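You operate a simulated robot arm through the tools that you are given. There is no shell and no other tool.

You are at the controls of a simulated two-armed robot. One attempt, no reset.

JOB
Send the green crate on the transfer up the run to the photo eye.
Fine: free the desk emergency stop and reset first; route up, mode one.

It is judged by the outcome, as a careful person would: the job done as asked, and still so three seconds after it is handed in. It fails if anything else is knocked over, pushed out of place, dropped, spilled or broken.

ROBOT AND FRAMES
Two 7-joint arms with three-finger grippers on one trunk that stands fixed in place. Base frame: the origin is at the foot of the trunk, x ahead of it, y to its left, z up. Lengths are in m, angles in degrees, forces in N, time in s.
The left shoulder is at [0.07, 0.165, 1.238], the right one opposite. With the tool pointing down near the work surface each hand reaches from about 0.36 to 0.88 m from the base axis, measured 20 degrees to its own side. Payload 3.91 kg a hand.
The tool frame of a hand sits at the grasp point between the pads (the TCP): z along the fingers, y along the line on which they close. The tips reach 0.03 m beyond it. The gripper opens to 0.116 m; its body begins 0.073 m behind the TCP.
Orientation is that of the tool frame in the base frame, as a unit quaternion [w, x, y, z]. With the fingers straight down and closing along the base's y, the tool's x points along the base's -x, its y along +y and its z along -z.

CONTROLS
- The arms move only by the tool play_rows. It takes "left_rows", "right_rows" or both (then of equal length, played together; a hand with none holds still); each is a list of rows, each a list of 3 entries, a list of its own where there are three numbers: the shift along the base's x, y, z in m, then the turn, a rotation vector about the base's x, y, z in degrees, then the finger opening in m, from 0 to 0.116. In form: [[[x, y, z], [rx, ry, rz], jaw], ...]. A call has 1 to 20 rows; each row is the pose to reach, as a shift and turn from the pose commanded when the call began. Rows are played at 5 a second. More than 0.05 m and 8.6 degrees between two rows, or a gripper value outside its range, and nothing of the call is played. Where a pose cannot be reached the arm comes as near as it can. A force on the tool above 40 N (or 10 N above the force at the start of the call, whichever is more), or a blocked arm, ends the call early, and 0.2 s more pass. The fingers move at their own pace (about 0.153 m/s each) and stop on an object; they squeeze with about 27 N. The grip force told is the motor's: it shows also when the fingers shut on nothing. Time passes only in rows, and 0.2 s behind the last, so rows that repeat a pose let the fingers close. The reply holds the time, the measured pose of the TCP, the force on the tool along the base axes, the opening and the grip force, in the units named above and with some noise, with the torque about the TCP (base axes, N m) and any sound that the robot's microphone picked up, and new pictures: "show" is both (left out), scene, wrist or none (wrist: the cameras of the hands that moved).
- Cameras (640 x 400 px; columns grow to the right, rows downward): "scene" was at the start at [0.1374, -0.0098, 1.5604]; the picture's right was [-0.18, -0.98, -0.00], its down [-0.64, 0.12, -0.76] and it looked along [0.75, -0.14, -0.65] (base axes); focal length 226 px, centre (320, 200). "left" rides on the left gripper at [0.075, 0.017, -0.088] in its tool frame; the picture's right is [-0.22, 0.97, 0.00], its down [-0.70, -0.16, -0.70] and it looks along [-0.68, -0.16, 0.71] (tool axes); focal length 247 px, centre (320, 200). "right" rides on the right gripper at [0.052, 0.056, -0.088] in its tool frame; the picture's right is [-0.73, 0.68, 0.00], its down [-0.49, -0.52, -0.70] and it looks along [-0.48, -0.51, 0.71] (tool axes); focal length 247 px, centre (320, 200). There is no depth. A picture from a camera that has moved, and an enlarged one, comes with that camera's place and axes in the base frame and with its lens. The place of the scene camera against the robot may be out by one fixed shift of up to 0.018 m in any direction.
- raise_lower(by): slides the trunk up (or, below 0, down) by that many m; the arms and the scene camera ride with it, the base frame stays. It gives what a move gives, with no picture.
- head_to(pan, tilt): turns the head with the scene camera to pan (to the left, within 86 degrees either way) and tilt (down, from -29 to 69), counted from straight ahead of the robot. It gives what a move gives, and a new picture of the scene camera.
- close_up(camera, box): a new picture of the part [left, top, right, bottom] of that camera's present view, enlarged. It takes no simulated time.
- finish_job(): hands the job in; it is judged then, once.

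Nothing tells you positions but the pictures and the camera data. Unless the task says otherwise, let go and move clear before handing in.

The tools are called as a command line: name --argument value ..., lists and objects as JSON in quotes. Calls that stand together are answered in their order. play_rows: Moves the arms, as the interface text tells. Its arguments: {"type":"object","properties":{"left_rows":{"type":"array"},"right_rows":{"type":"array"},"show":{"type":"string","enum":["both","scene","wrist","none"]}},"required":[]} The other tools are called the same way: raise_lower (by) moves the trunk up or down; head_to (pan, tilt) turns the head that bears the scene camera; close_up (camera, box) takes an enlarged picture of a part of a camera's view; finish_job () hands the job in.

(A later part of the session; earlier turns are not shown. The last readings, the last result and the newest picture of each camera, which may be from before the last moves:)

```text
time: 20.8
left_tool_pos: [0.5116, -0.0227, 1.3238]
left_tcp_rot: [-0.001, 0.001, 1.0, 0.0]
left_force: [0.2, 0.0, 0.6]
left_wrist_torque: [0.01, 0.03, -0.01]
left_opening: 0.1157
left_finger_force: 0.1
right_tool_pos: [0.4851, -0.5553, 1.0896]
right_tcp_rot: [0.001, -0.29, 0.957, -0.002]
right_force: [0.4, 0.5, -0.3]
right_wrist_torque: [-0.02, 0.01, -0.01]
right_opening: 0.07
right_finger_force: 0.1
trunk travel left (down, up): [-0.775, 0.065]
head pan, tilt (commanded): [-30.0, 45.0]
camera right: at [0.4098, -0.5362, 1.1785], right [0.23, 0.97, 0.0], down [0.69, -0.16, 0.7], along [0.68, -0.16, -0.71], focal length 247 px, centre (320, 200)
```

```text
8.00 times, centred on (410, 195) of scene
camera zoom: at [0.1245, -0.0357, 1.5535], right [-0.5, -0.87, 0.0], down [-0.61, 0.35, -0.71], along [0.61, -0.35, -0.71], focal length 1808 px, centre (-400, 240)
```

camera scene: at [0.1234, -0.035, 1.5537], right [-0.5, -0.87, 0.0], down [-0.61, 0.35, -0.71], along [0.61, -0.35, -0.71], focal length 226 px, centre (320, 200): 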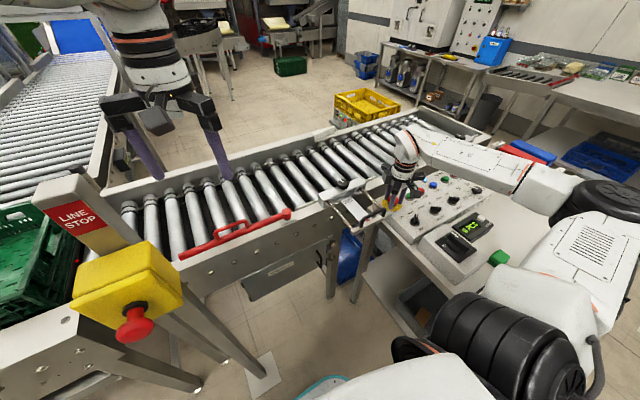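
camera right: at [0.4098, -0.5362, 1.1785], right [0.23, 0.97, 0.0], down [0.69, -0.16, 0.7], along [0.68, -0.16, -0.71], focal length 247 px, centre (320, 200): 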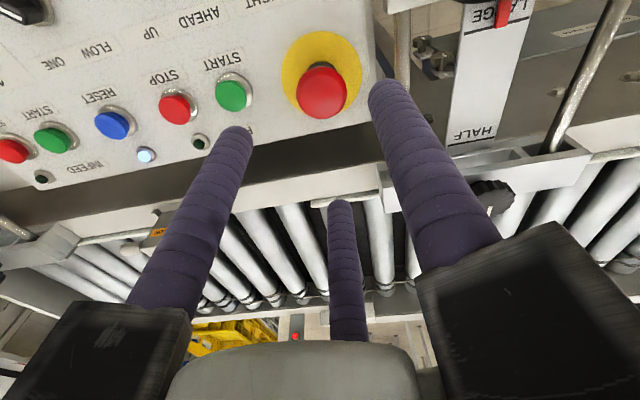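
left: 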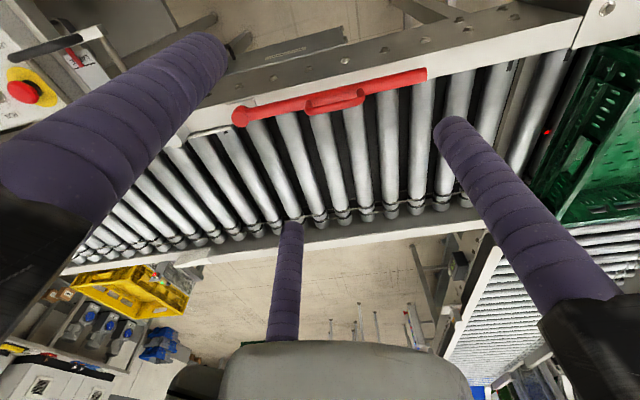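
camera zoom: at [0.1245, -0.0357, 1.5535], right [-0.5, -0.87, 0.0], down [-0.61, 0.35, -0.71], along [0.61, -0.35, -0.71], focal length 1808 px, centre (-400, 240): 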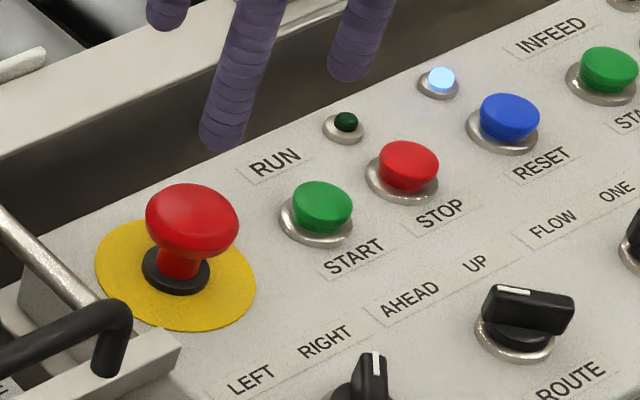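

The desk stop is freed and stays out; the blue lamp still asks for reset. Refined from this view: RESET at (0.476, -0.755), RUN START (0.477, -0.632), INFEED START (0.476, -0.826). I'll close the fingers and hover over RESET.

play_rows --right_rows '[[[0, -0.02, 0], [0, 0, 0], 0.04], [[-0.002, -0.065, 0], [0, 0, 0], 0.0], [[-0.005, -0.11, 0], [0, 0, 0], 0.0], [[-0.007, -0.155, 0], [0, 0, 0], 0.0], [[-0.009, -0.2, 0], [0, 0, 0], 0.0], [[-0.009, -0.2, -0.035], [0, 0, 0], 0.0], [[-0.009, -0.2, -0.07], [0, 0, 0], 0.0], [[-0.009, -0.2, -0.07], [0, 0, 0], 0.0]]' --show "both"

close_up --camera "scene" --box '[390, 150, 490, 212]'

```text
time: 22.6
left_tool_pos: [0.512, -0.023, 1.3233]
left_tcp_rot: [0.001, 0.001, 1.0, 0.0]
left_force: [0.4, 0.1, -0.8]
left_wrist_torque: [0.0, 0.04, 0.05]
left_opening: 0.1158
left_finger_force: 0.0
right_tool_pos: [0.4765, -0.755, 1.019]
right_tcp_rot: [0.0, -0.292, 0.957, -0.002]
right_force: [-0.2, 0.8, 0.4]
right_wrist_torque: [0.02, -0.01, 0.01]
right_opening: 0.009
right_finger_force: 27.0
trunk travel left (down, up): [-0.775, 0.065]
head pan, tilt (commanded): [-30.0, 45.0]
camera scene: at [0.1243, -0.0351, 1.5536], right [-0.5, -0.87, 0.0], down [-0.61, 0.35, -0.71], along [0.61, -0.35, -0.71], focal length 226 px, centre (320, 200)
camera right: at [0.4016, -0.7355, 1.1075], right [0.23, 0.97, 0.0], down [0.69, -0.16, 0.7], along [0.68, -0.16, -0.71], focal length 247 px, centre (320, 200)
```

scene: 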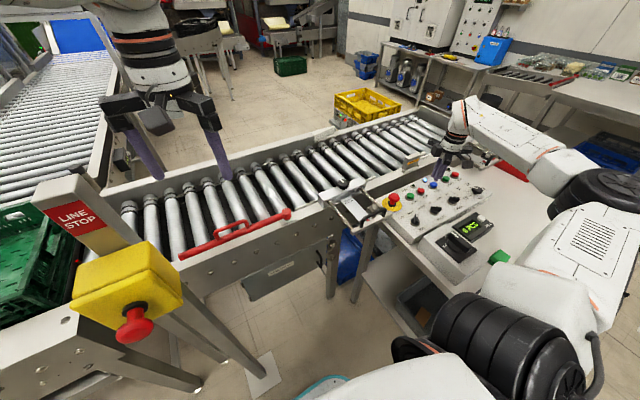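
right: 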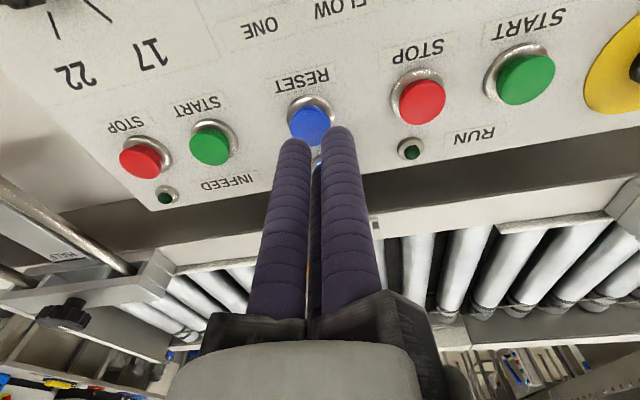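

```text
6.40 times, centred on (440, 181) of scene
camera zoom: at [0.1243, -0.0351, 1.5536], right [-0.5, -0.87, 0.0], down [-0.61, 0.35, -0.71], along [0.61, -0.35, -0.71], focal length 1446 px, centre (-448, 322)
```

zoom: 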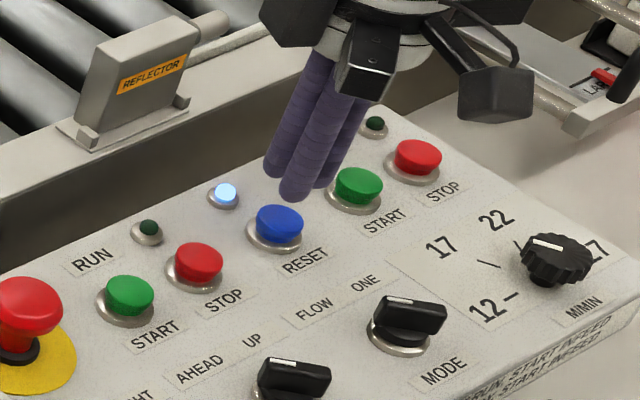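

Closed fingers hover right over RESET with neighbours clear. Pressing it gently.

play_rows --right_rows '[[[-0.001, -0.002, -0.018], [0, 0, 0], 0.0], [[-0.001, -0.002, -0.028], [0, 0, 0], 0.0], [[-0.001, -0.002, -0.032], [0, 0, 0], 0.0], [[-0.001, -0.002, -0.035], [0, 0, 0], 0.0]]' --show "scene"

close_up --camera "scene" --box '[390, 150, 490, 212]'

```text
time: 23.6
left_tool_pos: [0.5112, -0.0207, 1.3245]
left_tcp_rot: [0.001, 0.001, 1.0, 0.0]
left_force: [-1.0, -0.5, -0.1]
left_wrist_torque: [0.02, 0.01, -0.02]
left_opening: 0.1162
left_finger_force: 0.2
right_tool_pos: [0.4769, -0.7569, 0.9853]
right_tcp_rot: [0.001, -0.291, 0.957, -0.004]
right_force: [1.0, -1.3, 9.1]
right_wrist_torque: [-0.07, -0.03, -0.02]
right_opening: 0.0092
right_finger_force: 26.7
trunk travel left (down, up): [-0.775, 0.065]
head pan, tilt (commanded): [-30.0, 45.0]
heard: click
camera scene: at [0.1232, -0.0338, 1.5539], right [-0.5, -0.87, 0.0], down [-0.61, 0.35, -0.71], along [0.61, -0.35, -0.71], focal length 226 px, centre (320, 200)
```

scene: 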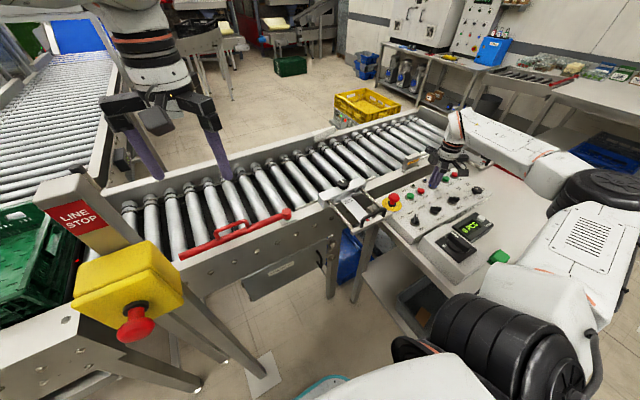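

```text
6.40 times, centred on (440, 181) of scene
camera zoom: at [0.1232, -0.0338, 1.5539], right [-0.5, -0.87, 0.0], down [-0.61, 0.35, -0.71], along [0.61, -0.35, -0.71], focal length 1446 px, centre (-448, 322)
```

zoom: 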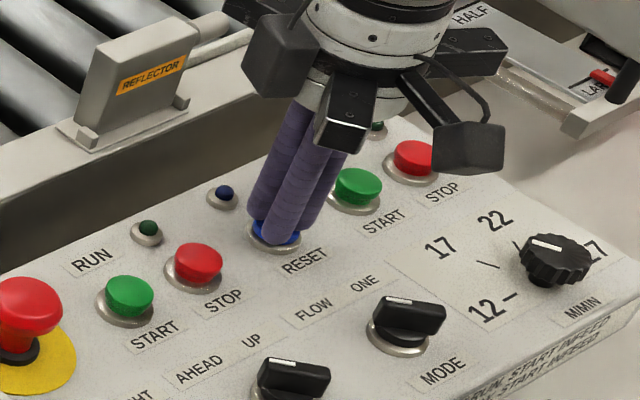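

Click heard and the blue lamp went out, so reset took. ROUTE and MODE pointers both sit 45° left (AHEAD, FLOW), and need a 90° clockwise turn to UP and ONE. I'll lift off, move over ROUTE (0.379, -0.661), and wind the wrist counter-clockwise to yaw ≈105° before gripping.

play_rows --right_rows '[[[0, 0, 0.04], [0, 0, 0], 0.0], [[0, 0, 0.085], [0, 0, 0], 0.0], [[-0.03, 0.03, 0.085], [0, 0, 8], 0.02], [[-0.06, 0.06, 0.085], [0, 0, 16], 0.05], [[-0.09, 0.085, 0.085], [0, 0, 24], 0.065], [[-0.098, 0.096, 0.085], [0, 0, 32], 0.07], [[-0.098, 0.096, 0.085], [0, 0, 40], 0.07], [[-0.098, 0.096, 0.085], [0, 0, 48], 0.07], [[-0.098, 0.096, 0.085], [0, 0, 56], 0.07], [[-0.098, 0.096, 0.085], [0, 0, 64], 0.07], [[-0.098, 0.096, 0.085], [0, 0, 71], 0.07], [[-0.098, 0.096, 0.085], [0, 0, 71], 0.07]]' --show "both"

close_up --camera "scene" --box '[390, 160, 490, 222]'

```text
time: 26.2
left_tool_pos: [0.5133, -0.0222, 1.3238]
left_tcp_rot: [0.0, 0.0, 1.0, 0.0]
left_force: [-0.2, 0.4, 1.0]
left_wrist_torque: [0.0, 0.02, -0.02]
left_opening: 0.1162
left_finger_force: 0.1
right_tool_pos: [0.3789, -0.6606, 1.0685]
right_tcp_rot: [-0.002, 0.792, -0.61, 0.002]
right_force: [-0.7, 0.0, -0.9]
right_wrist_torque: [0.03, 0.02, 0.0]
right_opening: 0.0697
right_finger_force: 0.0
trunk travel left (down, up): [-0.775, 0.065]
head pan, tilt (commanded): [-30.0, 45.0]
camera scene: at [0.1244, -0.0355, 1.5536], right [-0.5, -0.87, 0.0], down [-0.61, 0.35, -0.71], along [0.61, -0.35, -0.71], focal length 226 px, centre (320, 200)
camera right: at [0.3374, -0.7246, 1.1576], right [-0.85, 0.53, 0.0], down [0.38, 0.6, 0.7], along [0.38, 0.59, -0.71], focal length 247 px, centre (320, 200)
```

scene: 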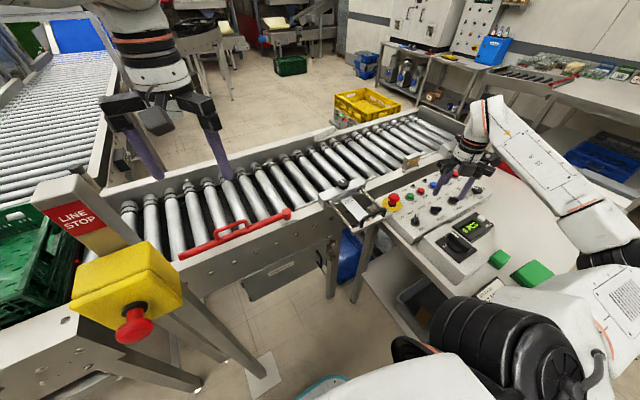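
right: 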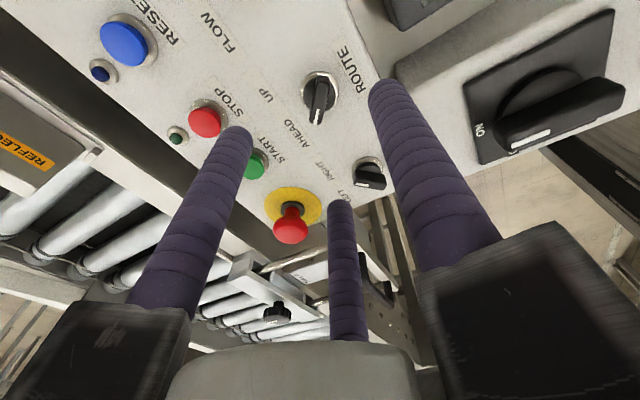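

```text
6.40 times, centred on (440, 191) of scene
camera zoom: at [0.1244, -0.0355, 1.5536], right [-0.5, -0.87, 0.0], down [-0.61, 0.35, -0.71], along [0.61, -0.35, -0.71], focal length 1446 px, centre (-448, 258)
```

zoom: 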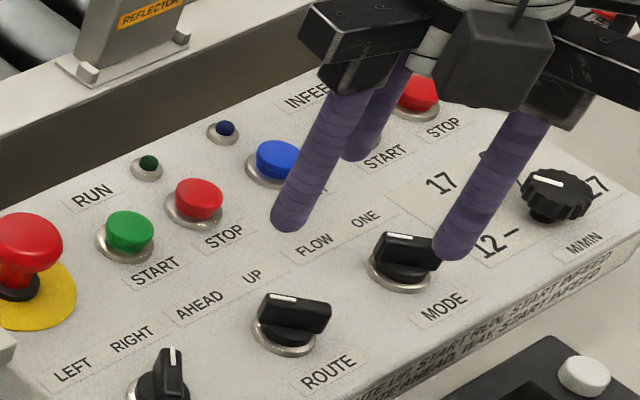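

close_up --camera "right" --box '[240, 40, 400, 140]'

close_up --camera "scene" --box '[410, 180, 474, 220]'

```text
4.00 times, centred on (320, 90) of right
camera zoom: at [0.3374, -0.7246, 1.1576], right [-0.85, 0.53, 0.0], down [0.38, 0.6, 0.7], along [0.38, 0.59, -0.71], focal length 988 px, centre (320, 640)
```

zoom: 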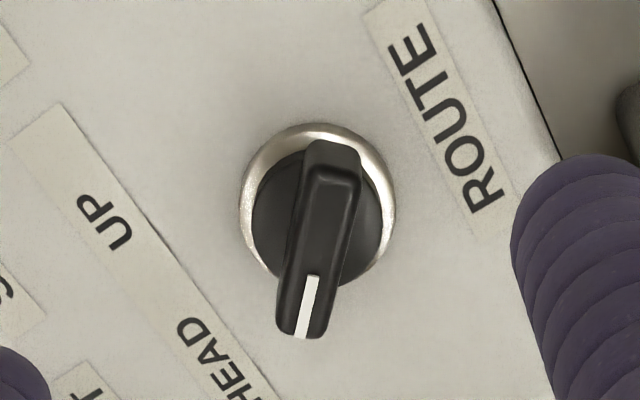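

```text
10.00 times, centred on (442, 200) of scene
camera zoom: at [0.1244, -0.0355, 1.5536], right [-0.5, -0.87, 0.0], down [-0.61, 0.35, -0.71], along [0.61, -0.35, -0.71], focal length 2260 px, centre (-900, 200)
```

zoom: 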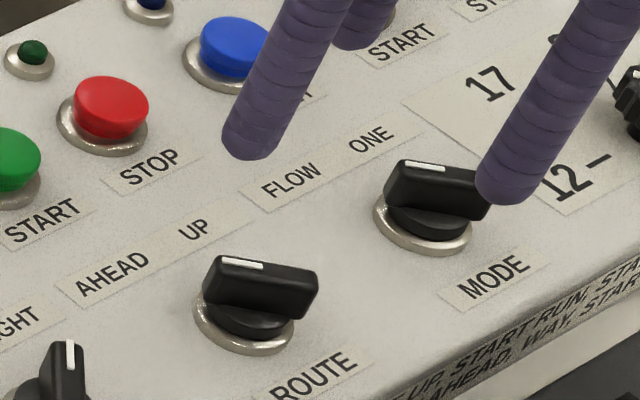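

ROUTE knob centre is (0.3815, -0.6555) with its bar pointing 45° left. The jaws at this yaw will meet both ends of the bar from one side, so a clockwise turn will carry it. Descending around it.

play_rows --right_rows '[[[0.0026, 0.005, -0.03], [0, 0, 0], 0.058], [[0.0026, 0.005, -0.06], [0, 0, 0], 0.058], [[0.0026, 0.005, -0.078], [0, 0, 0], 0.058], [[0.0026, 0.005, -0.088], [0, 0, 0], 0.058], [[0.0026, 0.005, -0.088], [0, 0, 0], 0.058]]' --show "wrist"

close_up --camera "scene" --box '[400, 170, 480, 220]'

```text
time: 27.4
left_tool_pos: [0.5122, -0.0227, 1.3241]
left_tcp_rot: [0.0, 0.001, 1.0, 0.001]
left_force: [-0.7, -0.5, 0.5]
left_wrist_torque: [0.02, -0.01, 0.03]
left_opening: 0.1159
left_finger_force: 0.1
right_tool_pos: [0.3809, -0.6561, 0.9793]
right_tcp_rot: [-0.002, 0.793, -0.609, 0.002]
right_force: [1.0, 0.5, -0.4]
right_wrist_torque: [0.0, -0.06, 0.0]
right_opening: 0.0579
right_finger_force: 0.1
trunk travel left (down, up): [-0.775, 0.065]
head pan, tilt (commanded): [-30.0, 45.0]
camera right: at [0.3397, -0.7197, 1.0679], right [-0.85, 0.53, 0.0], down [0.38, 0.6, 0.7], along [0.38, 0.59, -0.71], focal length 247 px, centre (320, 200)
```

right: 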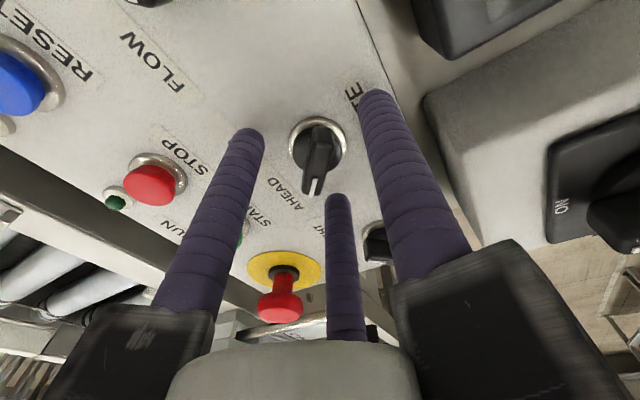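

```text
8.00 times, centred on (440, 195) of scene
camera zoom: at [0.1242, -0.0354, 1.5536], right [-0.5, -0.87, 0.0], down [-0.61, 0.35, -0.71], along [0.61, -0.35, -0.71], focal length 1808 px, centre (-640, 240)
```

zoom: 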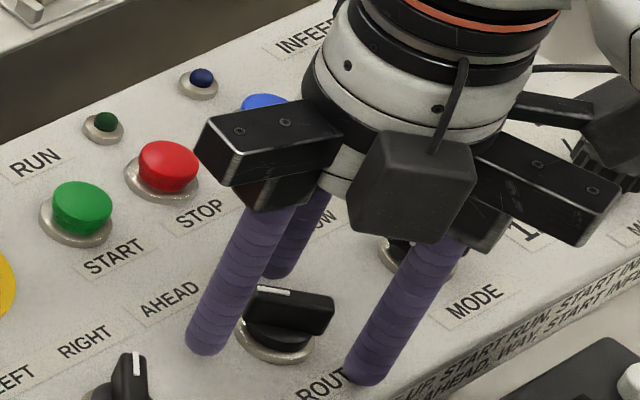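

The jaws straddle the ROUTE bar evenly. I'll close lightly to just touch and turn clockwise 90°.

play_rows --right_rows '[[[0, 0, 0], [0, 0, 0], 0.04], [[0, 0, 0], [0, 0, -5], 0.038], [[0, 0, 0], [0, 0, -12.5], 0.038], [[0, 0, 0], [0, 0, -20], 0.038], [[0, 0, 0], [0, 0, -27.5], 0.038], [[0, 0, 0], [0, 0, -35], 0.038], [[0, 0, 0], [0, 0, -42.5], 0.038], [[0, 0, 0], [0, 0, -50], 0.038], [[0, 0, 0], [0, 0, -57.5], 0.038], [[0, 0, 0], [0, 0, -65], 0.038], [[0, 0, 0], [0, 0, -72.5], 0.038], [[0, 0, 0], [0, 0, -80], 0.038], [[0, 0, 0], [0, 0, -87], 0.038], [[0, 0, 0], [0, 0, -92], 0.038], [[0, 0, 0], [0, 0, -92], 0.038]]' --show "both"

close_up --camera "scene" --box '[400, 170, 480, 220]'

```text
time: 30.6
left_tool_pos: [0.5125, -0.0224, 1.324]
left_tcp_rot: [0.0, 0.0, 1.0, 0.001]
left_force: [0.4, -0.3, 0.6]
left_wrist_torque: [-0.01, -0.03, -0.02]
left_opening: 0.1163
left_finger_force: 0.0
right_tool_pos: [0.3809, -0.6558, 0.9812]
right_tcp_rot: [0.0, -0.111, 0.994, -0.003]
right_force: [-0.1, -0.1, 0.4]
right_wrist_torque: [0.0, 0.0, 0.02]
right_opening: 0.0379
right_finger_force: 0.1
trunk travel left (down, up): [-0.775, 0.065]
head pan, tilt (commanded): [-30.0, 45.0]
camera scene: at [0.1243, -0.0354, 1.5536], right [-0.5, -0.87, 0.0], down [-0.61, 0.35, -0.71], along [0.61, -0.35, -0.71], focal length 226 px, centre (320, 200)
camera right: at [0.3173, -0.6106, 1.0695], right [0.56, 0.83, 0.0], down [0.59, -0.4, 0.7], along [0.58, -0.4, -0.71], focal length 247 px, centre (320, 200)
```

scene: 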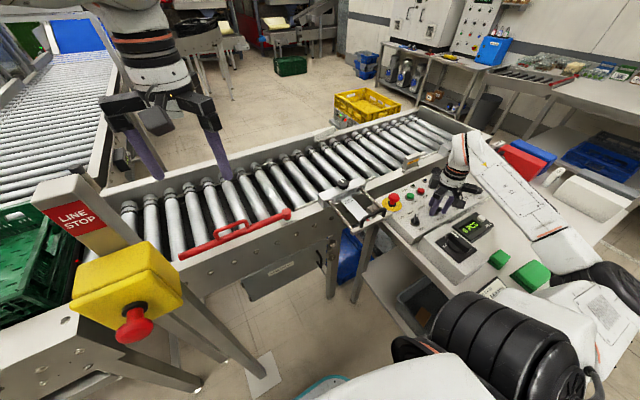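
right: 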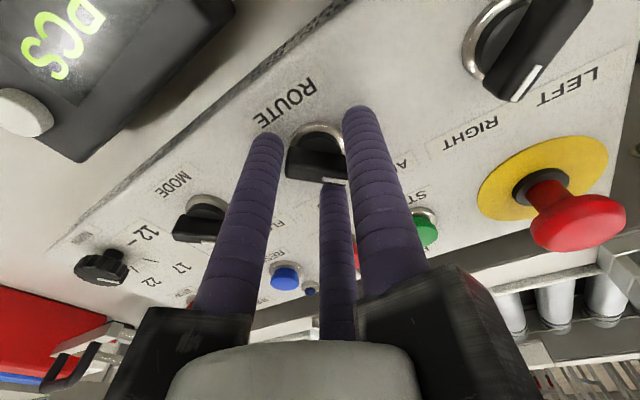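

```text
8.00 times, centred on (440, 195) of scene
camera zoom: at [0.1243, -0.0354, 1.5536], right [-0.5, -0.87, 0.0], down [-0.61, 0.35, -0.71], along [0.61, -0.35, -0.71], focal length 1808 px, centre (-640, 240)
```

zoom: 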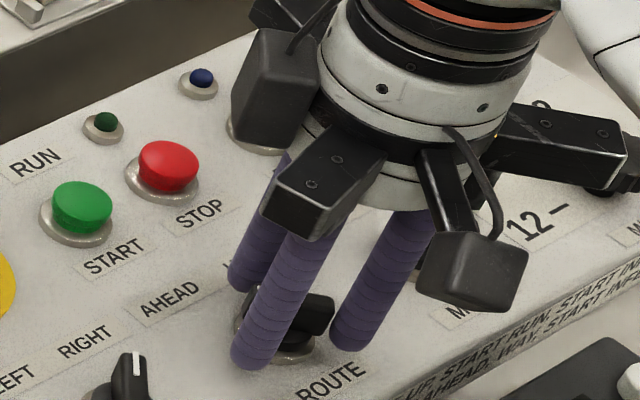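

The knob did not turn: at 38 mm opening the jaws swept just outside the 37 mm bar. I'll rewind, offset the hand 6 mm so all three jaws pinch the bar (one on a flat, two at the opposite corners), and turn about the knob axis.

play_rows --right_rows '[[[0, 0, 0], [0, 0, 0], 0.058], [[0, 0, 0], [0, 0, 8], 0.058], [[0, 0, 0], [0, 0, 16], 0.058], [[0, 0, 0], [0, 0, 24], 0.058], [[0, 0, 0], [0, 0, 32], 0.058], [[0, 0, 0], [0, 0, 40], 0.058], [[0, 0, 0], [0, 0, 48], 0.058], [[0, 0, 0], [0, 0, 56], 0.058], [[0, 0, 0], [0, 0, 64], 0.058], [[0, 0, 0], [0, 0, 72], 0.058], [[0, 0, 0], [0, 0, 80], 0.058], [[0, 0, 0], [0, 0, 88], 0.058], [[-0.004, 0.004, -0.002], [0, 0, 92], 0.058], [[-0.004, 0.004, -0.002], [0, 0, 92], 0.04], [[-0.004, 0.004, -0.002], [0, 0, 92], 0.02], [[-0.004, 0.004, -0.002], [0, 0, 92], 0.015], [[-0.004, 0.004, -0.002], [0, 0, 92], 0.015]]' --show "both"

close_up --camera "scene" --box '[400, 170, 480, 220]'

close_up --camera "right" --box '[220, 60, 420, 185]'

```text
time: 34.2
left_tool_pos: [0.5149, -0.0231, 1.3223]
left_tcp_rot: [0.0, 0.001, 1.0, 0.001]
left_force: [-1.1, 0.0, -0.3]
left_wrist_torque: [-0.02, -0.01, -0.04]
left_opening: 0.1157
left_finger_force: 0.0
right_tool_pos: [0.3817, -0.6554, 0.9785]
right_tcp_rot: [-0.001, 0.792, -0.61, 0.007]
right_force: [19.5, -11.7, -9.5]
right_wrist_torque: [0.01, -0.76, -0.01]
right_opening: 0.0293
right_finger_force: 45.5
trunk travel left (down, up): [-0.775, 0.065]
head pan, tilt (commanded): [-30.0, 45.0]
stopped in row 17 (right hand): the force on the tool passed its limit at 41 N (the readings are from after the stop); the commanded pose is now the measured one
camera scene: at [0.1278, -0.0372, 1.5528], right [-0.5, -0.87, 0.0], down [-0.61, 0.35, -0.7], along [0.61, -0.35, -0.71], focal length 226 px, centre (320, 200)
camera right: at [0.3391, -0.7187, 1.0681], right [-0.85, 0.53, -0.02], down [0.37, 0.61, 0.7], along [0.38, 0.59, -0.71], focal length 247 px, centre (320, 200)
```

scene: 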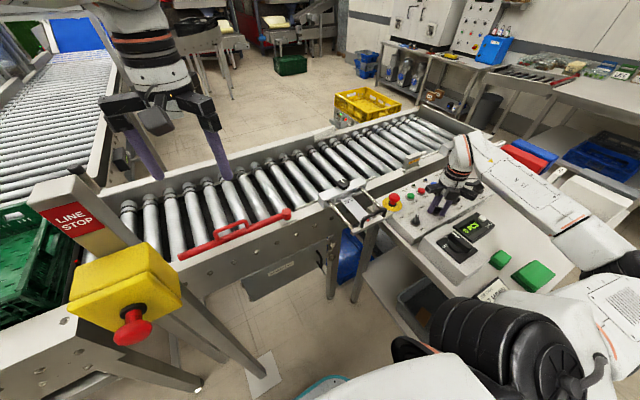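
right: 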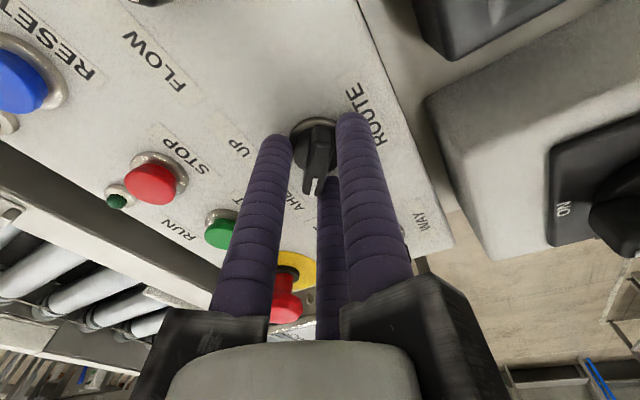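

```text
8.00 times, centred on (440, 195) of scene
camera zoom: at [0.1278, -0.0372, 1.5528], right [-0.5, -0.87, 0.0], down [-0.61, 0.35, -0.7], along [0.61, -0.35, -0.71], focal length 1808 px, centre (-640, 240)
```

zoom: 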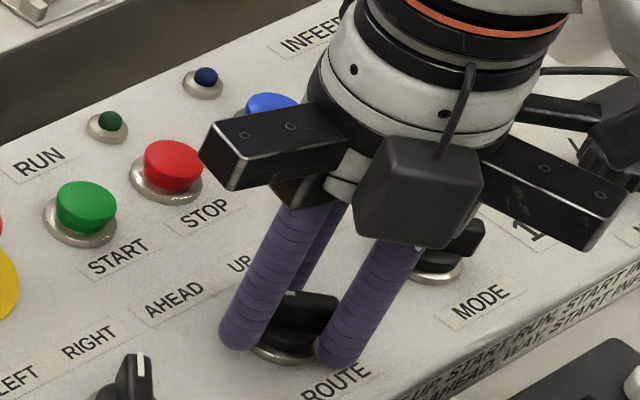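

```text
3.20 times, centred on (320, 122) of right
camera zoom: at [0.3391, -0.7187, 1.0681], right [-0.85, 0.53, -0.02], down [0.37, 0.61, 0.7], along [0.38, 0.59, -0.71], focal length 790 px, centre (320, 448)
```

zoom: 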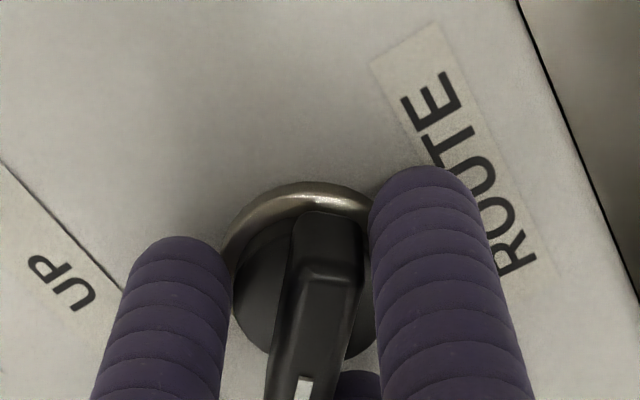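

At this depth the jaws closed on the knob's round base (29 mm), below the bar. I'll open, rise 7 mm so the tips meet the bar itself, and pinch with a slight offset.

play_rows --right_rows '[[[0, 0, 0], [0, 0, 0], 0.058], [[0, 0, 0], [0, 0, 0], 0.058], [[-0.003, 0.0035, 0.007], [0, 0, 0], 0.058], [[-0.003, 0.0035, 0.007], [0, 0, 0], 0.04], [[-0.003, 0.0035, 0.007], [0, 0, 0], 0.03], [[-0.003, 0.0035, 0.007], [0, 0, 0], 0.026], [[-0.003, 0.0035, 0.007], [0, 0, 0], 0.024]]' --show "both"

close_up --camera "scene" --box '[400, 170, 480, 220]'

close_up --camera "right" --box '[220, 60, 420, 185]'

```text
time: 35.9
left_tool_pos: [0.5135, -0.023, 1.3233]
left_tcp_rot: [0.0, 0.0, 1.0, 0.001]
left_force: [0.0, -0.6, 0.8]
left_wrist_torque: [0.02, 0.02, 0.03]
left_opening: 0.116
left_finger_force: 0.1
right_tool_pos: [0.3777, -0.6512, 0.9871]
right_tcp_rot: [-0.002, 0.793, -0.61, 0.007]
right_force: [5.1, -6.4, 1.4]
right_wrist_torque: [-0.22, 0.0, -0.01]
right_opening: 0.0285
right_finger_force: 3.8
trunk travel left (down, up): [-0.775, 0.065]
head pan, tilt (commanded): [-30.0, 45.0]
camera scene: at [0.1254, -0.0365, 1.5535], right [-0.5, -0.87, 0.0], down [-0.61, 0.35, -0.71], along [0.61, -0.35, -0.71], focal length 226 px, centre (320, 200)
camera right: at [0.3338, -0.7142, 1.0764], right [-0.85, 0.53, -0.01], down [0.37, 0.61, 0.7], along [0.38, 0.59, -0.71], focal length 247 px, centre (320, 200)
```

scene: 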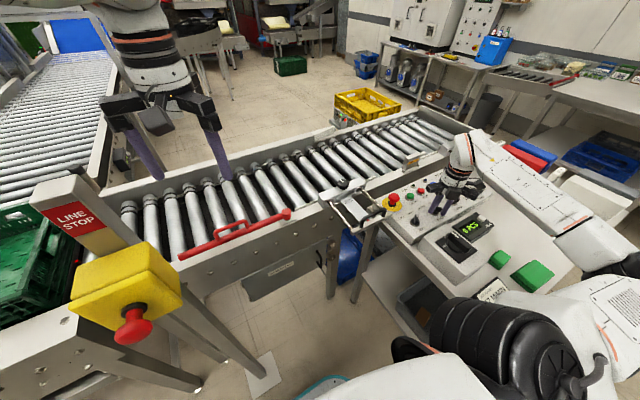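
right: 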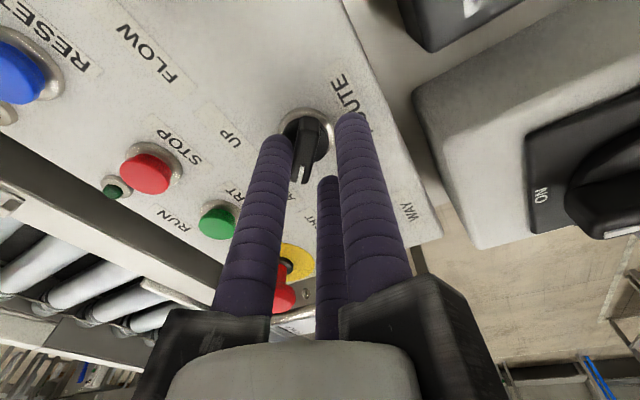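

```text
8.00 times, centred on (440, 195) of scene
camera zoom: at [0.1254, -0.0365, 1.5535], right [-0.5, -0.87, 0.0], down [-0.61, 0.35, -0.71], along [0.61, -0.35, -0.71], focal length 1808 px, centre (-640, 240)
```

zoom: 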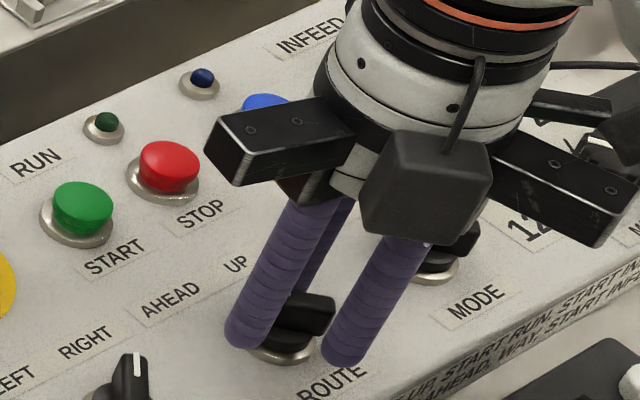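

```text
3.20 times, centred on (320, 122) of right
camera zoom: at [0.3338, -0.7142, 1.0764], right [-0.85, 0.53, -0.01], down [0.37, 0.61, 0.7], along [0.38, 0.59, -0.71], focal length 790 px, centre (320, 448)
```

zoom: 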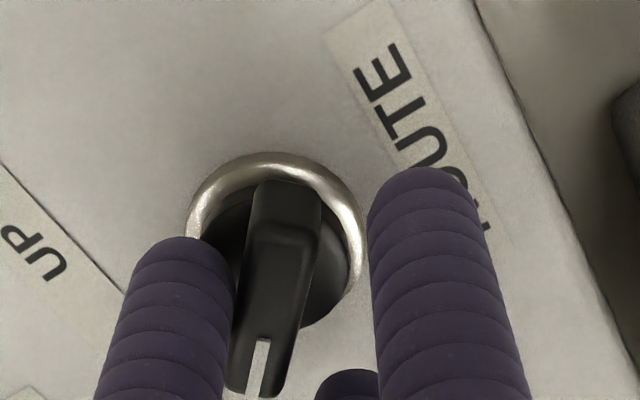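

The bar now sits between the jaws with one touching its flat. Turning clockwise about the knob axis.

play_rows --right_rows '[[[0.0006, 0.0005, 0], [0, 0, -7.5], 0.024], [[0.0012, 0.0009, 0], [0, 0, -15], 0.024], [[0.0019, 0.0012, 0], [0, 0, -22.5], 0.024], [[0.0026, 0.0015, 0], [0, 0, -30], 0.024], [[0.0033, 0.0016, 0], [0, 0, -37.5], 0.024], [[0.004, 0.0017, 0], [0, 0, -45], 0.024], [[0.0048, 0.0016, 0], [0, 0, -52.5], 0.024], [[0.0055, 0.0015, 0], [0, 0, -60], 0.024]]' --show "both"

close_up --camera "scene" --box '[400, 170, 480, 220]'

close_up --camera "right" --box '[220, 60, 420, 185]'

```text
time: 37.6
left_tool_pos: [0.5112, -0.0231, 1.3228]
left_tcp_rot: [0.0, 0.001, 1.0, 0.001]
left_force: [0.1, 0.1, -0.9]
left_wrist_torque: [-0.01, -0.03, 0.0]
left_opening: 0.1159
left_finger_force: 0.1
right_tool_pos: [0.3793, -0.6476, 0.9866]
right_tcp_rot: [-0.002, -0.379, 0.925, -0.006]
right_force: [-5.7, -3.6, -1.3]
right_wrist_torque: [0.0, 0.12, -0.11]
right_opening: 0.0265
right_finger_force: 2.6
trunk travel left (down, up): [-0.775, 0.065]
head pan, tilt (commanded): [-30.0, 45.0]
camera scene: at [0.1234, -0.0362, 1.5536], right [-0.5, -0.87, 0.0], down [-0.61, 0.35, -0.71], along [0.61, -0.35, -0.71], focal length 226 px, centre (320, 200)
camera right: at [0.3029, -0.6429, 1.0761], right [0.04, 1.0, -0.01], down [0.71, -0.02, 0.7], along [0.7, -0.04, -0.71], focal length 247 px, centre (320, 200)
```

scene: 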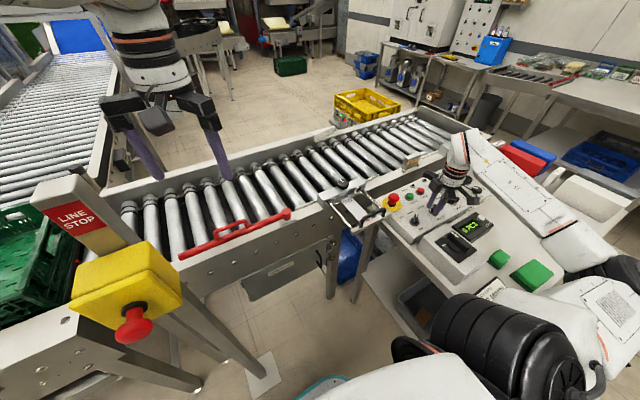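
right: 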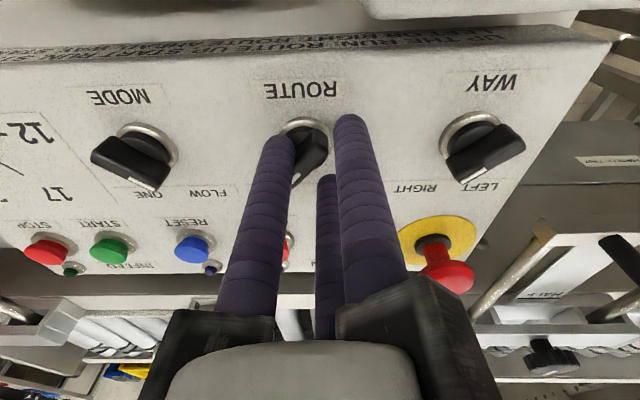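

```text
8.00 times, centred on (440, 195) of scene
camera zoom: at [0.1234, -0.0362, 1.5536], right [-0.5, -0.87, 0.0], down [-0.61, 0.35, -0.71], along [0.61, -0.35, -0.71], focal length 1808 px, centre (-640, 240)
```

zoom: 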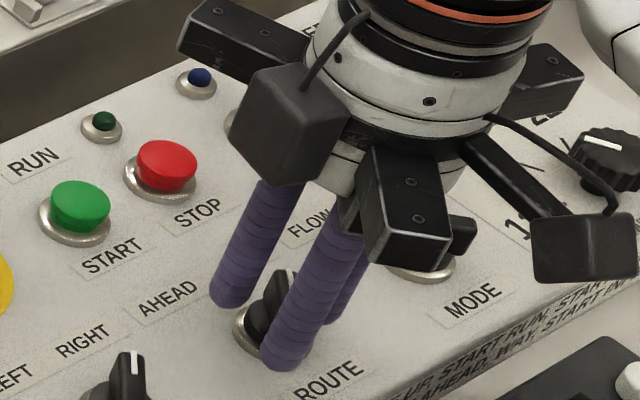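

```text
3.20 times, centred on (320, 122) of right
camera zoom: at [0.3029, -0.6429, 1.0761], right [0.04, 1.0, -0.01], down [0.71, -0.02, 0.7], along [0.7, -0.04, -0.71], focal length 790 px, centre (320, 448)
```

zoom: 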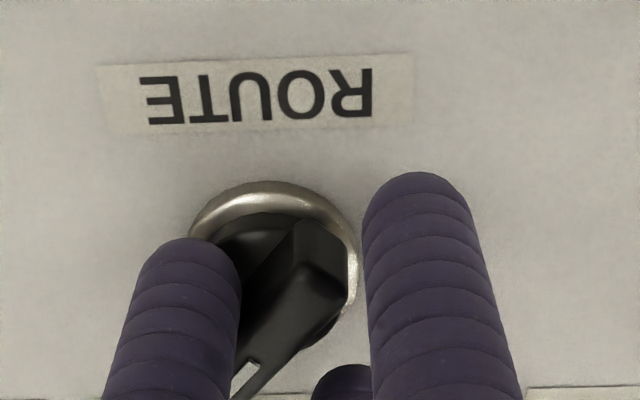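

The knob is turning; the pointer is now about 25° right of ahead. Continuing to the end of travel.

play_rows --right_rows '[[[0.0007, -0.0003, 0], [0, 0, -7.5], 0.024], [[0.0014, -0.0006, 0], [0, 0, -15], 0.024], [[0.002, -0.001, 0], [0, 0, -22.5], 0.024], [[0.0026, -0.0015, 0], [0, 0, -30], 0.024], [[0.003, -0.002, 0], [0, 0, -37], 0.024], [[0.003, -0.002, 0], [0, 0, -37], 0.024]]' --show "both"

close_up --camera "right" --box '[220, 60, 420, 185]'

```text
time: 39.0
left_tool_pos: [0.5116, -0.0221, 1.3239]
left_tcp_rot: [0.0, 0.0, 1.0, -0.001]
left_force: [-0.1, 0.9, 0.3]
left_wrist_torque: [0.0, -0.03, -0.02]
left_opening: 0.1161
left_finger_force: 0.0
right_tool_pos: [0.3836, -0.6503, 0.9868]
right_tcp_rot: [-0.004, -0.068, 0.998, -0.006]
right_force: [0.5, -0.1, 0.3]
right_wrist_torque: [0.0, 0.04, 0.01]
right_opening: 0.0241
right_finger_force: 0.5
trunk travel left (down, up): [-0.775, 0.065]
head pan, tilt (commanded): [-30.0, 45.0]
camera scene: at [0.1243, -0.0354, 1.5536], right [-0.5, -0.87, 0.0], down [-0.61, 0.35, -0.71], along [0.61, -0.35, -0.71], focal length 226 px, centre (320, 200)
camera right: at [0.3247, -0.599, 1.0767], right [0.63, 0.77, -0.01], down [0.56, -0.44, 0.7], along [0.54, -0.45, -0.71], focal length 247 px, centre (320, 200)
```

scene: 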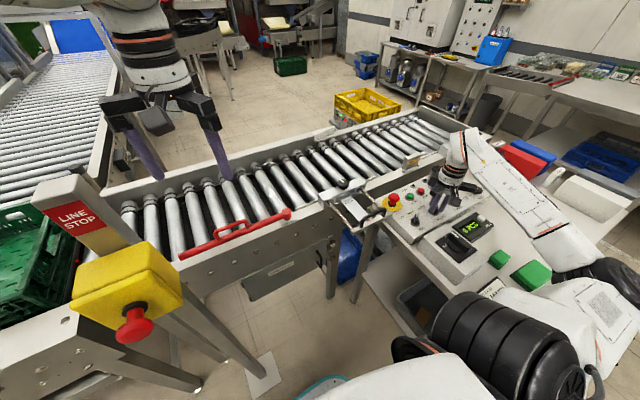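
right: 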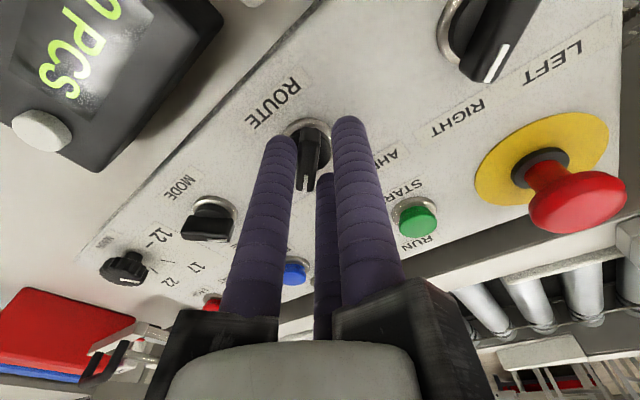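

```text
3.20 times, centred on (320, 122) of right
camera zoom: at [0.3247, -0.599, 1.0767], right [0.63, 0.77, -0.01], down [0.56, -0.44, 0.7], along [0.54, -0.45, -0.71], focal length 790 px, centre (320, 448)
```

zoom: 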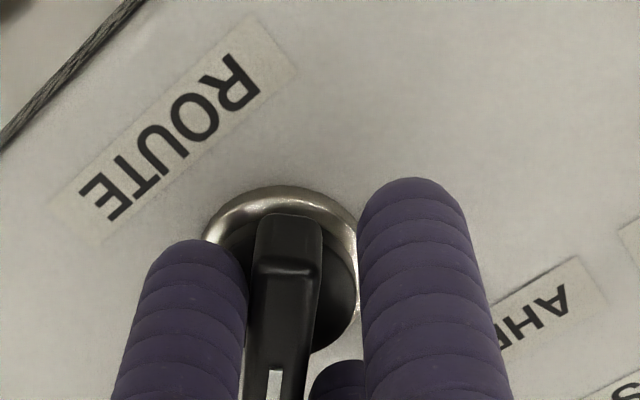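

ROUTE's bar now lies 45° right (UP) with no residual force. I'll release, lift, rewind the wrist, and hover over MODE near (0.381, -0.752).

play_rows --right_rows '[[[0, 0, 0], [0, 0, 0], 0.06], [[0, 0, 0], [0, 0, 0], 0.06], [[0, 0, 0.04], [0, 0, 0], 0.06], [[0, 0, 0.08], [0, 0, 0], 0.06], [[-0.002, -0.035, 0.08], [0, 0, 8], 0.06], [[-0.003, -0.07, 0.08], [0, 0, 16], 0.06], [[-0.003, -0.102, 0.08], [0, 0, 24], 0.06], [[-0.003, -0.102, 0.08], [0, 0, 32], 0.06], [[-0.003, -0.102, 0.08], [0, 0, 40], 0.06], [[-0.003, -0.102, 0.08], [0, 0, 48], 0.06], [[-0.003, -0.102, 0.08], [0, 0, 56], 0.06], [[-0.003, -0.102, 0.08], [0, 0, 64], 0.06], [[-0.003, -0.102, 0.08], [0, 0, 72], 0.06], [[-0.003, -0.102, 0.08], [0, 0, 80], 0.06], [[-0.003, -0.102, 0.08], [0, 0, 88], 0.06], [[-0.003, -0.102, 0.08], [0, 0, 96], 0.06], [[-0.003, -0.102, 0.08], [0, 0, 96], 0.06]]' --show "both"

close_up --camera "scene" --box '[390, 170, 490, 232]'

close_up --camera "right" --box '[240, 40, 400, 140]'

```text
time: 42.6
left_tool_pos: [0.5102, -0.022, 1.323]
left_tcp_rot: [0.0, 0.001, 1.0, -0.001]
left_force: [0.0, -0.3, -0.6]
left_wrist_torque: [0.01, 0.03, 0.0]
left_opening: 0.116
left_finger_force: 0.0
right_tool_pos: [0.3808, -0.7528, 1.0686]
right_tcp_rot: [-0.002, 0.788, -0.616, 0.007]
right_force: [-0.3, -0.5, -0.1]
right_wrist_torque: [0.04, 0.0, 0.0]
right_opening: 0.0601
right_finger_force: 0.2
trunk travel left (down, up): [-0.775, 0.065]
head pan, tilt (commanded): [-30.0, 45.0]
camera scene: at [0.1243, -0.0354, 1.5536], right [-0.5, -0.87, 0.0], down [-0.61, 0.35, -0.71], along [0.61, -0.35, -0.71], focal length 226 px, centre (320, 200)
camera right: at [0.3375, -0.815, 1.1568], right [-0.84, 0.55, -0.01], down [0.38, 0.6, 0.7], along [0.39, 0.58, -0.71], focal length 247 px, centre (320, 200)
```

scene: 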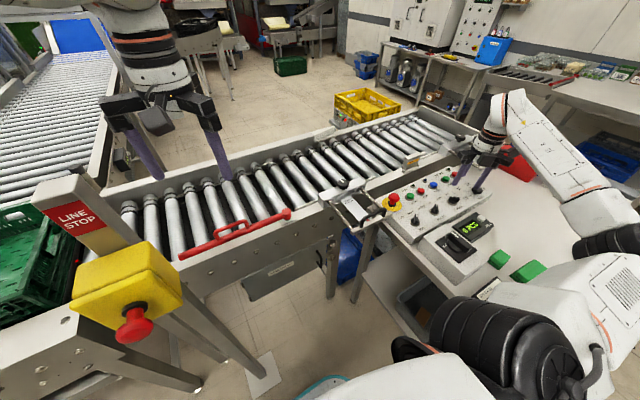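
right: 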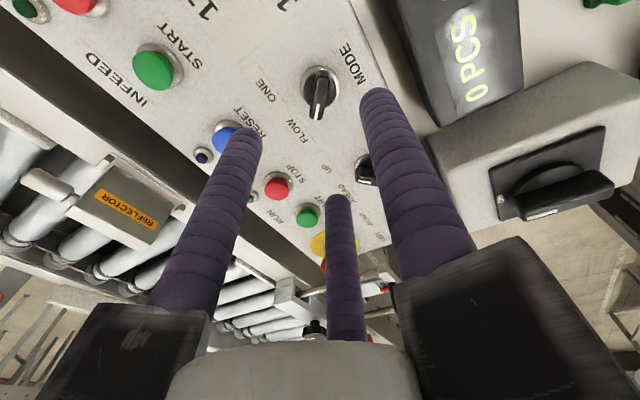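

```text
6.40 times, centred on (440, 201) of scene
camera zoom: at [0.1243, -0.0354, 1.5536], right [-0.5, -0.87, 0.0], down [-0.61, 0.35, -0.71], along [0.61, -0.35, -0.71], focal length 1446 px, centre (-448, 194)
```

zoom: 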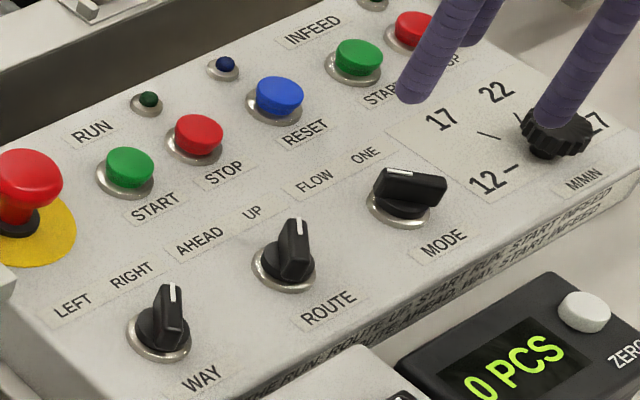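

```text
4.00 times, centred on (320, 90) of right
camera zoom: at [0.3375, -0.815, 1.1568], right [-0.84, 0.55, -0.01], down [0.38, 0.6, 0.7], along [0.39, 0.58, -0.71], focal length 988 px, centre (320, 640)
```

zoom: 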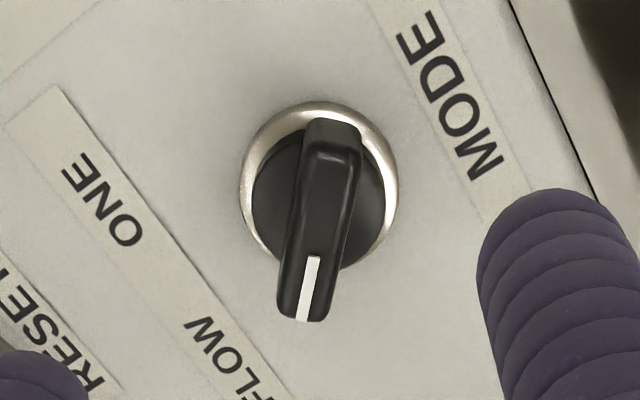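

ROUTE now points to UP. MODE's centre is (0.380, -0.7505), same starting pose as ROUTE had, so I'll use the same relative grip.

play_rows --right_rows '[[[-0.0047, 0.0065, -0.03], [0, 0, 1], 0.06], [[-0.0047, 0.0065, -0.06], [0, 0, 1], 0.058], [[-0.0047, 0.0065, -0.0815], [0, 0, 1], 0.058], [[-0.0047, 0.0065, -0.0815], [0, 0, 1], 0.04], [[-0.0047, 0.0065, -0.0815], [0, 0, 1], 0.03], [[-0.0047, 0.0065, -0.0815], [0, 0, 1], 0.026], [[-0.0047, 0.0065, -0.0815], [0, 0, 1], 0.024]]' --show "wrist"

close_up --camera "right" --box '[220, 60, 420, 185]'

close_up --camera "scene" --box '[410, 160, 490, 210]'

```text
time: 44.2
left_tool_pos: [0.5126, -0.0213, 1.3236]
left_tcp_rot: [0.0, 0.001, 1.0, 0.0]
left_force: [-0.2, -0.2, 1.2]
left_wrist_torque: [-0.02, 0.0, -0.01]
left_opening: 0.116
left_finger_force: 0.1
right_tool_pos: [0.3751, -0.746, 0.9846]
right_tcp_rot: [-0.001, 0.793, -0.61, 0.007]
right_force: [6.8, -7.3, 1.9]
right_wrist_torque: [-0.17, -0.1, 0.01]
right_opening: 0.0288
right_finger_force: 4.8
trunk travel left (down, up): [-0.775, 0.065]
head pan, tilt (commanded): [-30.0, 45.0]
camera right: at [0.3342, -0.8094, 1.0749], right [-0.85, 0.53, -0.01], down [0.37, 0.61, 0.7], along [0.38, 0.59, -0.71], focal length 247 px, centre (320, 200)
```

right: 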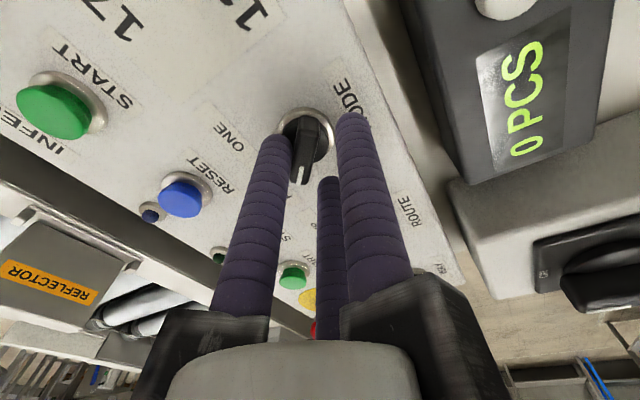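

```text
3.20 times, centred on (320, 122) of right
camera zoom: at [0.3342, -0.8094, 1.0749], right [-0.85, 0.53, -0.01], down [0.37, 0.61, 0.7], along [0.38, 0.59, -0.71], focal length 790 px, centre (320, 448)
```

zoom: 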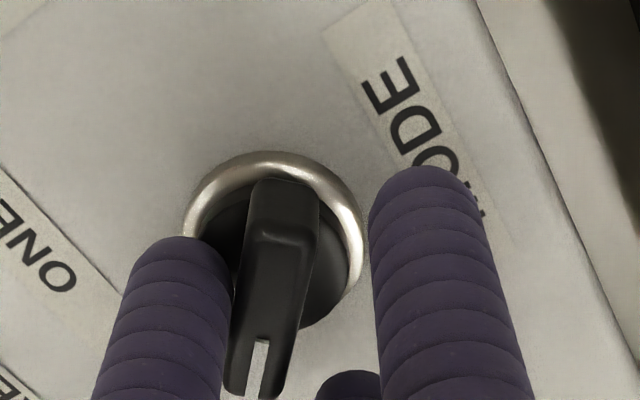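

```text
8.00 times, centred on (450, 185) of scene
camera zoom: at [0.1254, -0.0364, 1.5535], right [-0.5, -0.87, 0.0], down [-0.61, 0.35, -0.71], along [0.61, -0.35, -0.71], focal length 1808 px, centre (-720, 320)
```

zoom: 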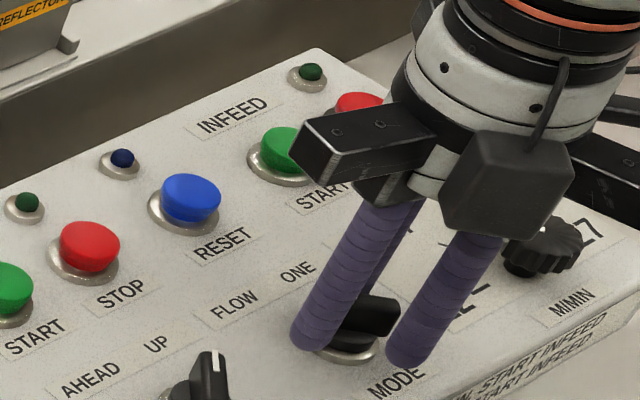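

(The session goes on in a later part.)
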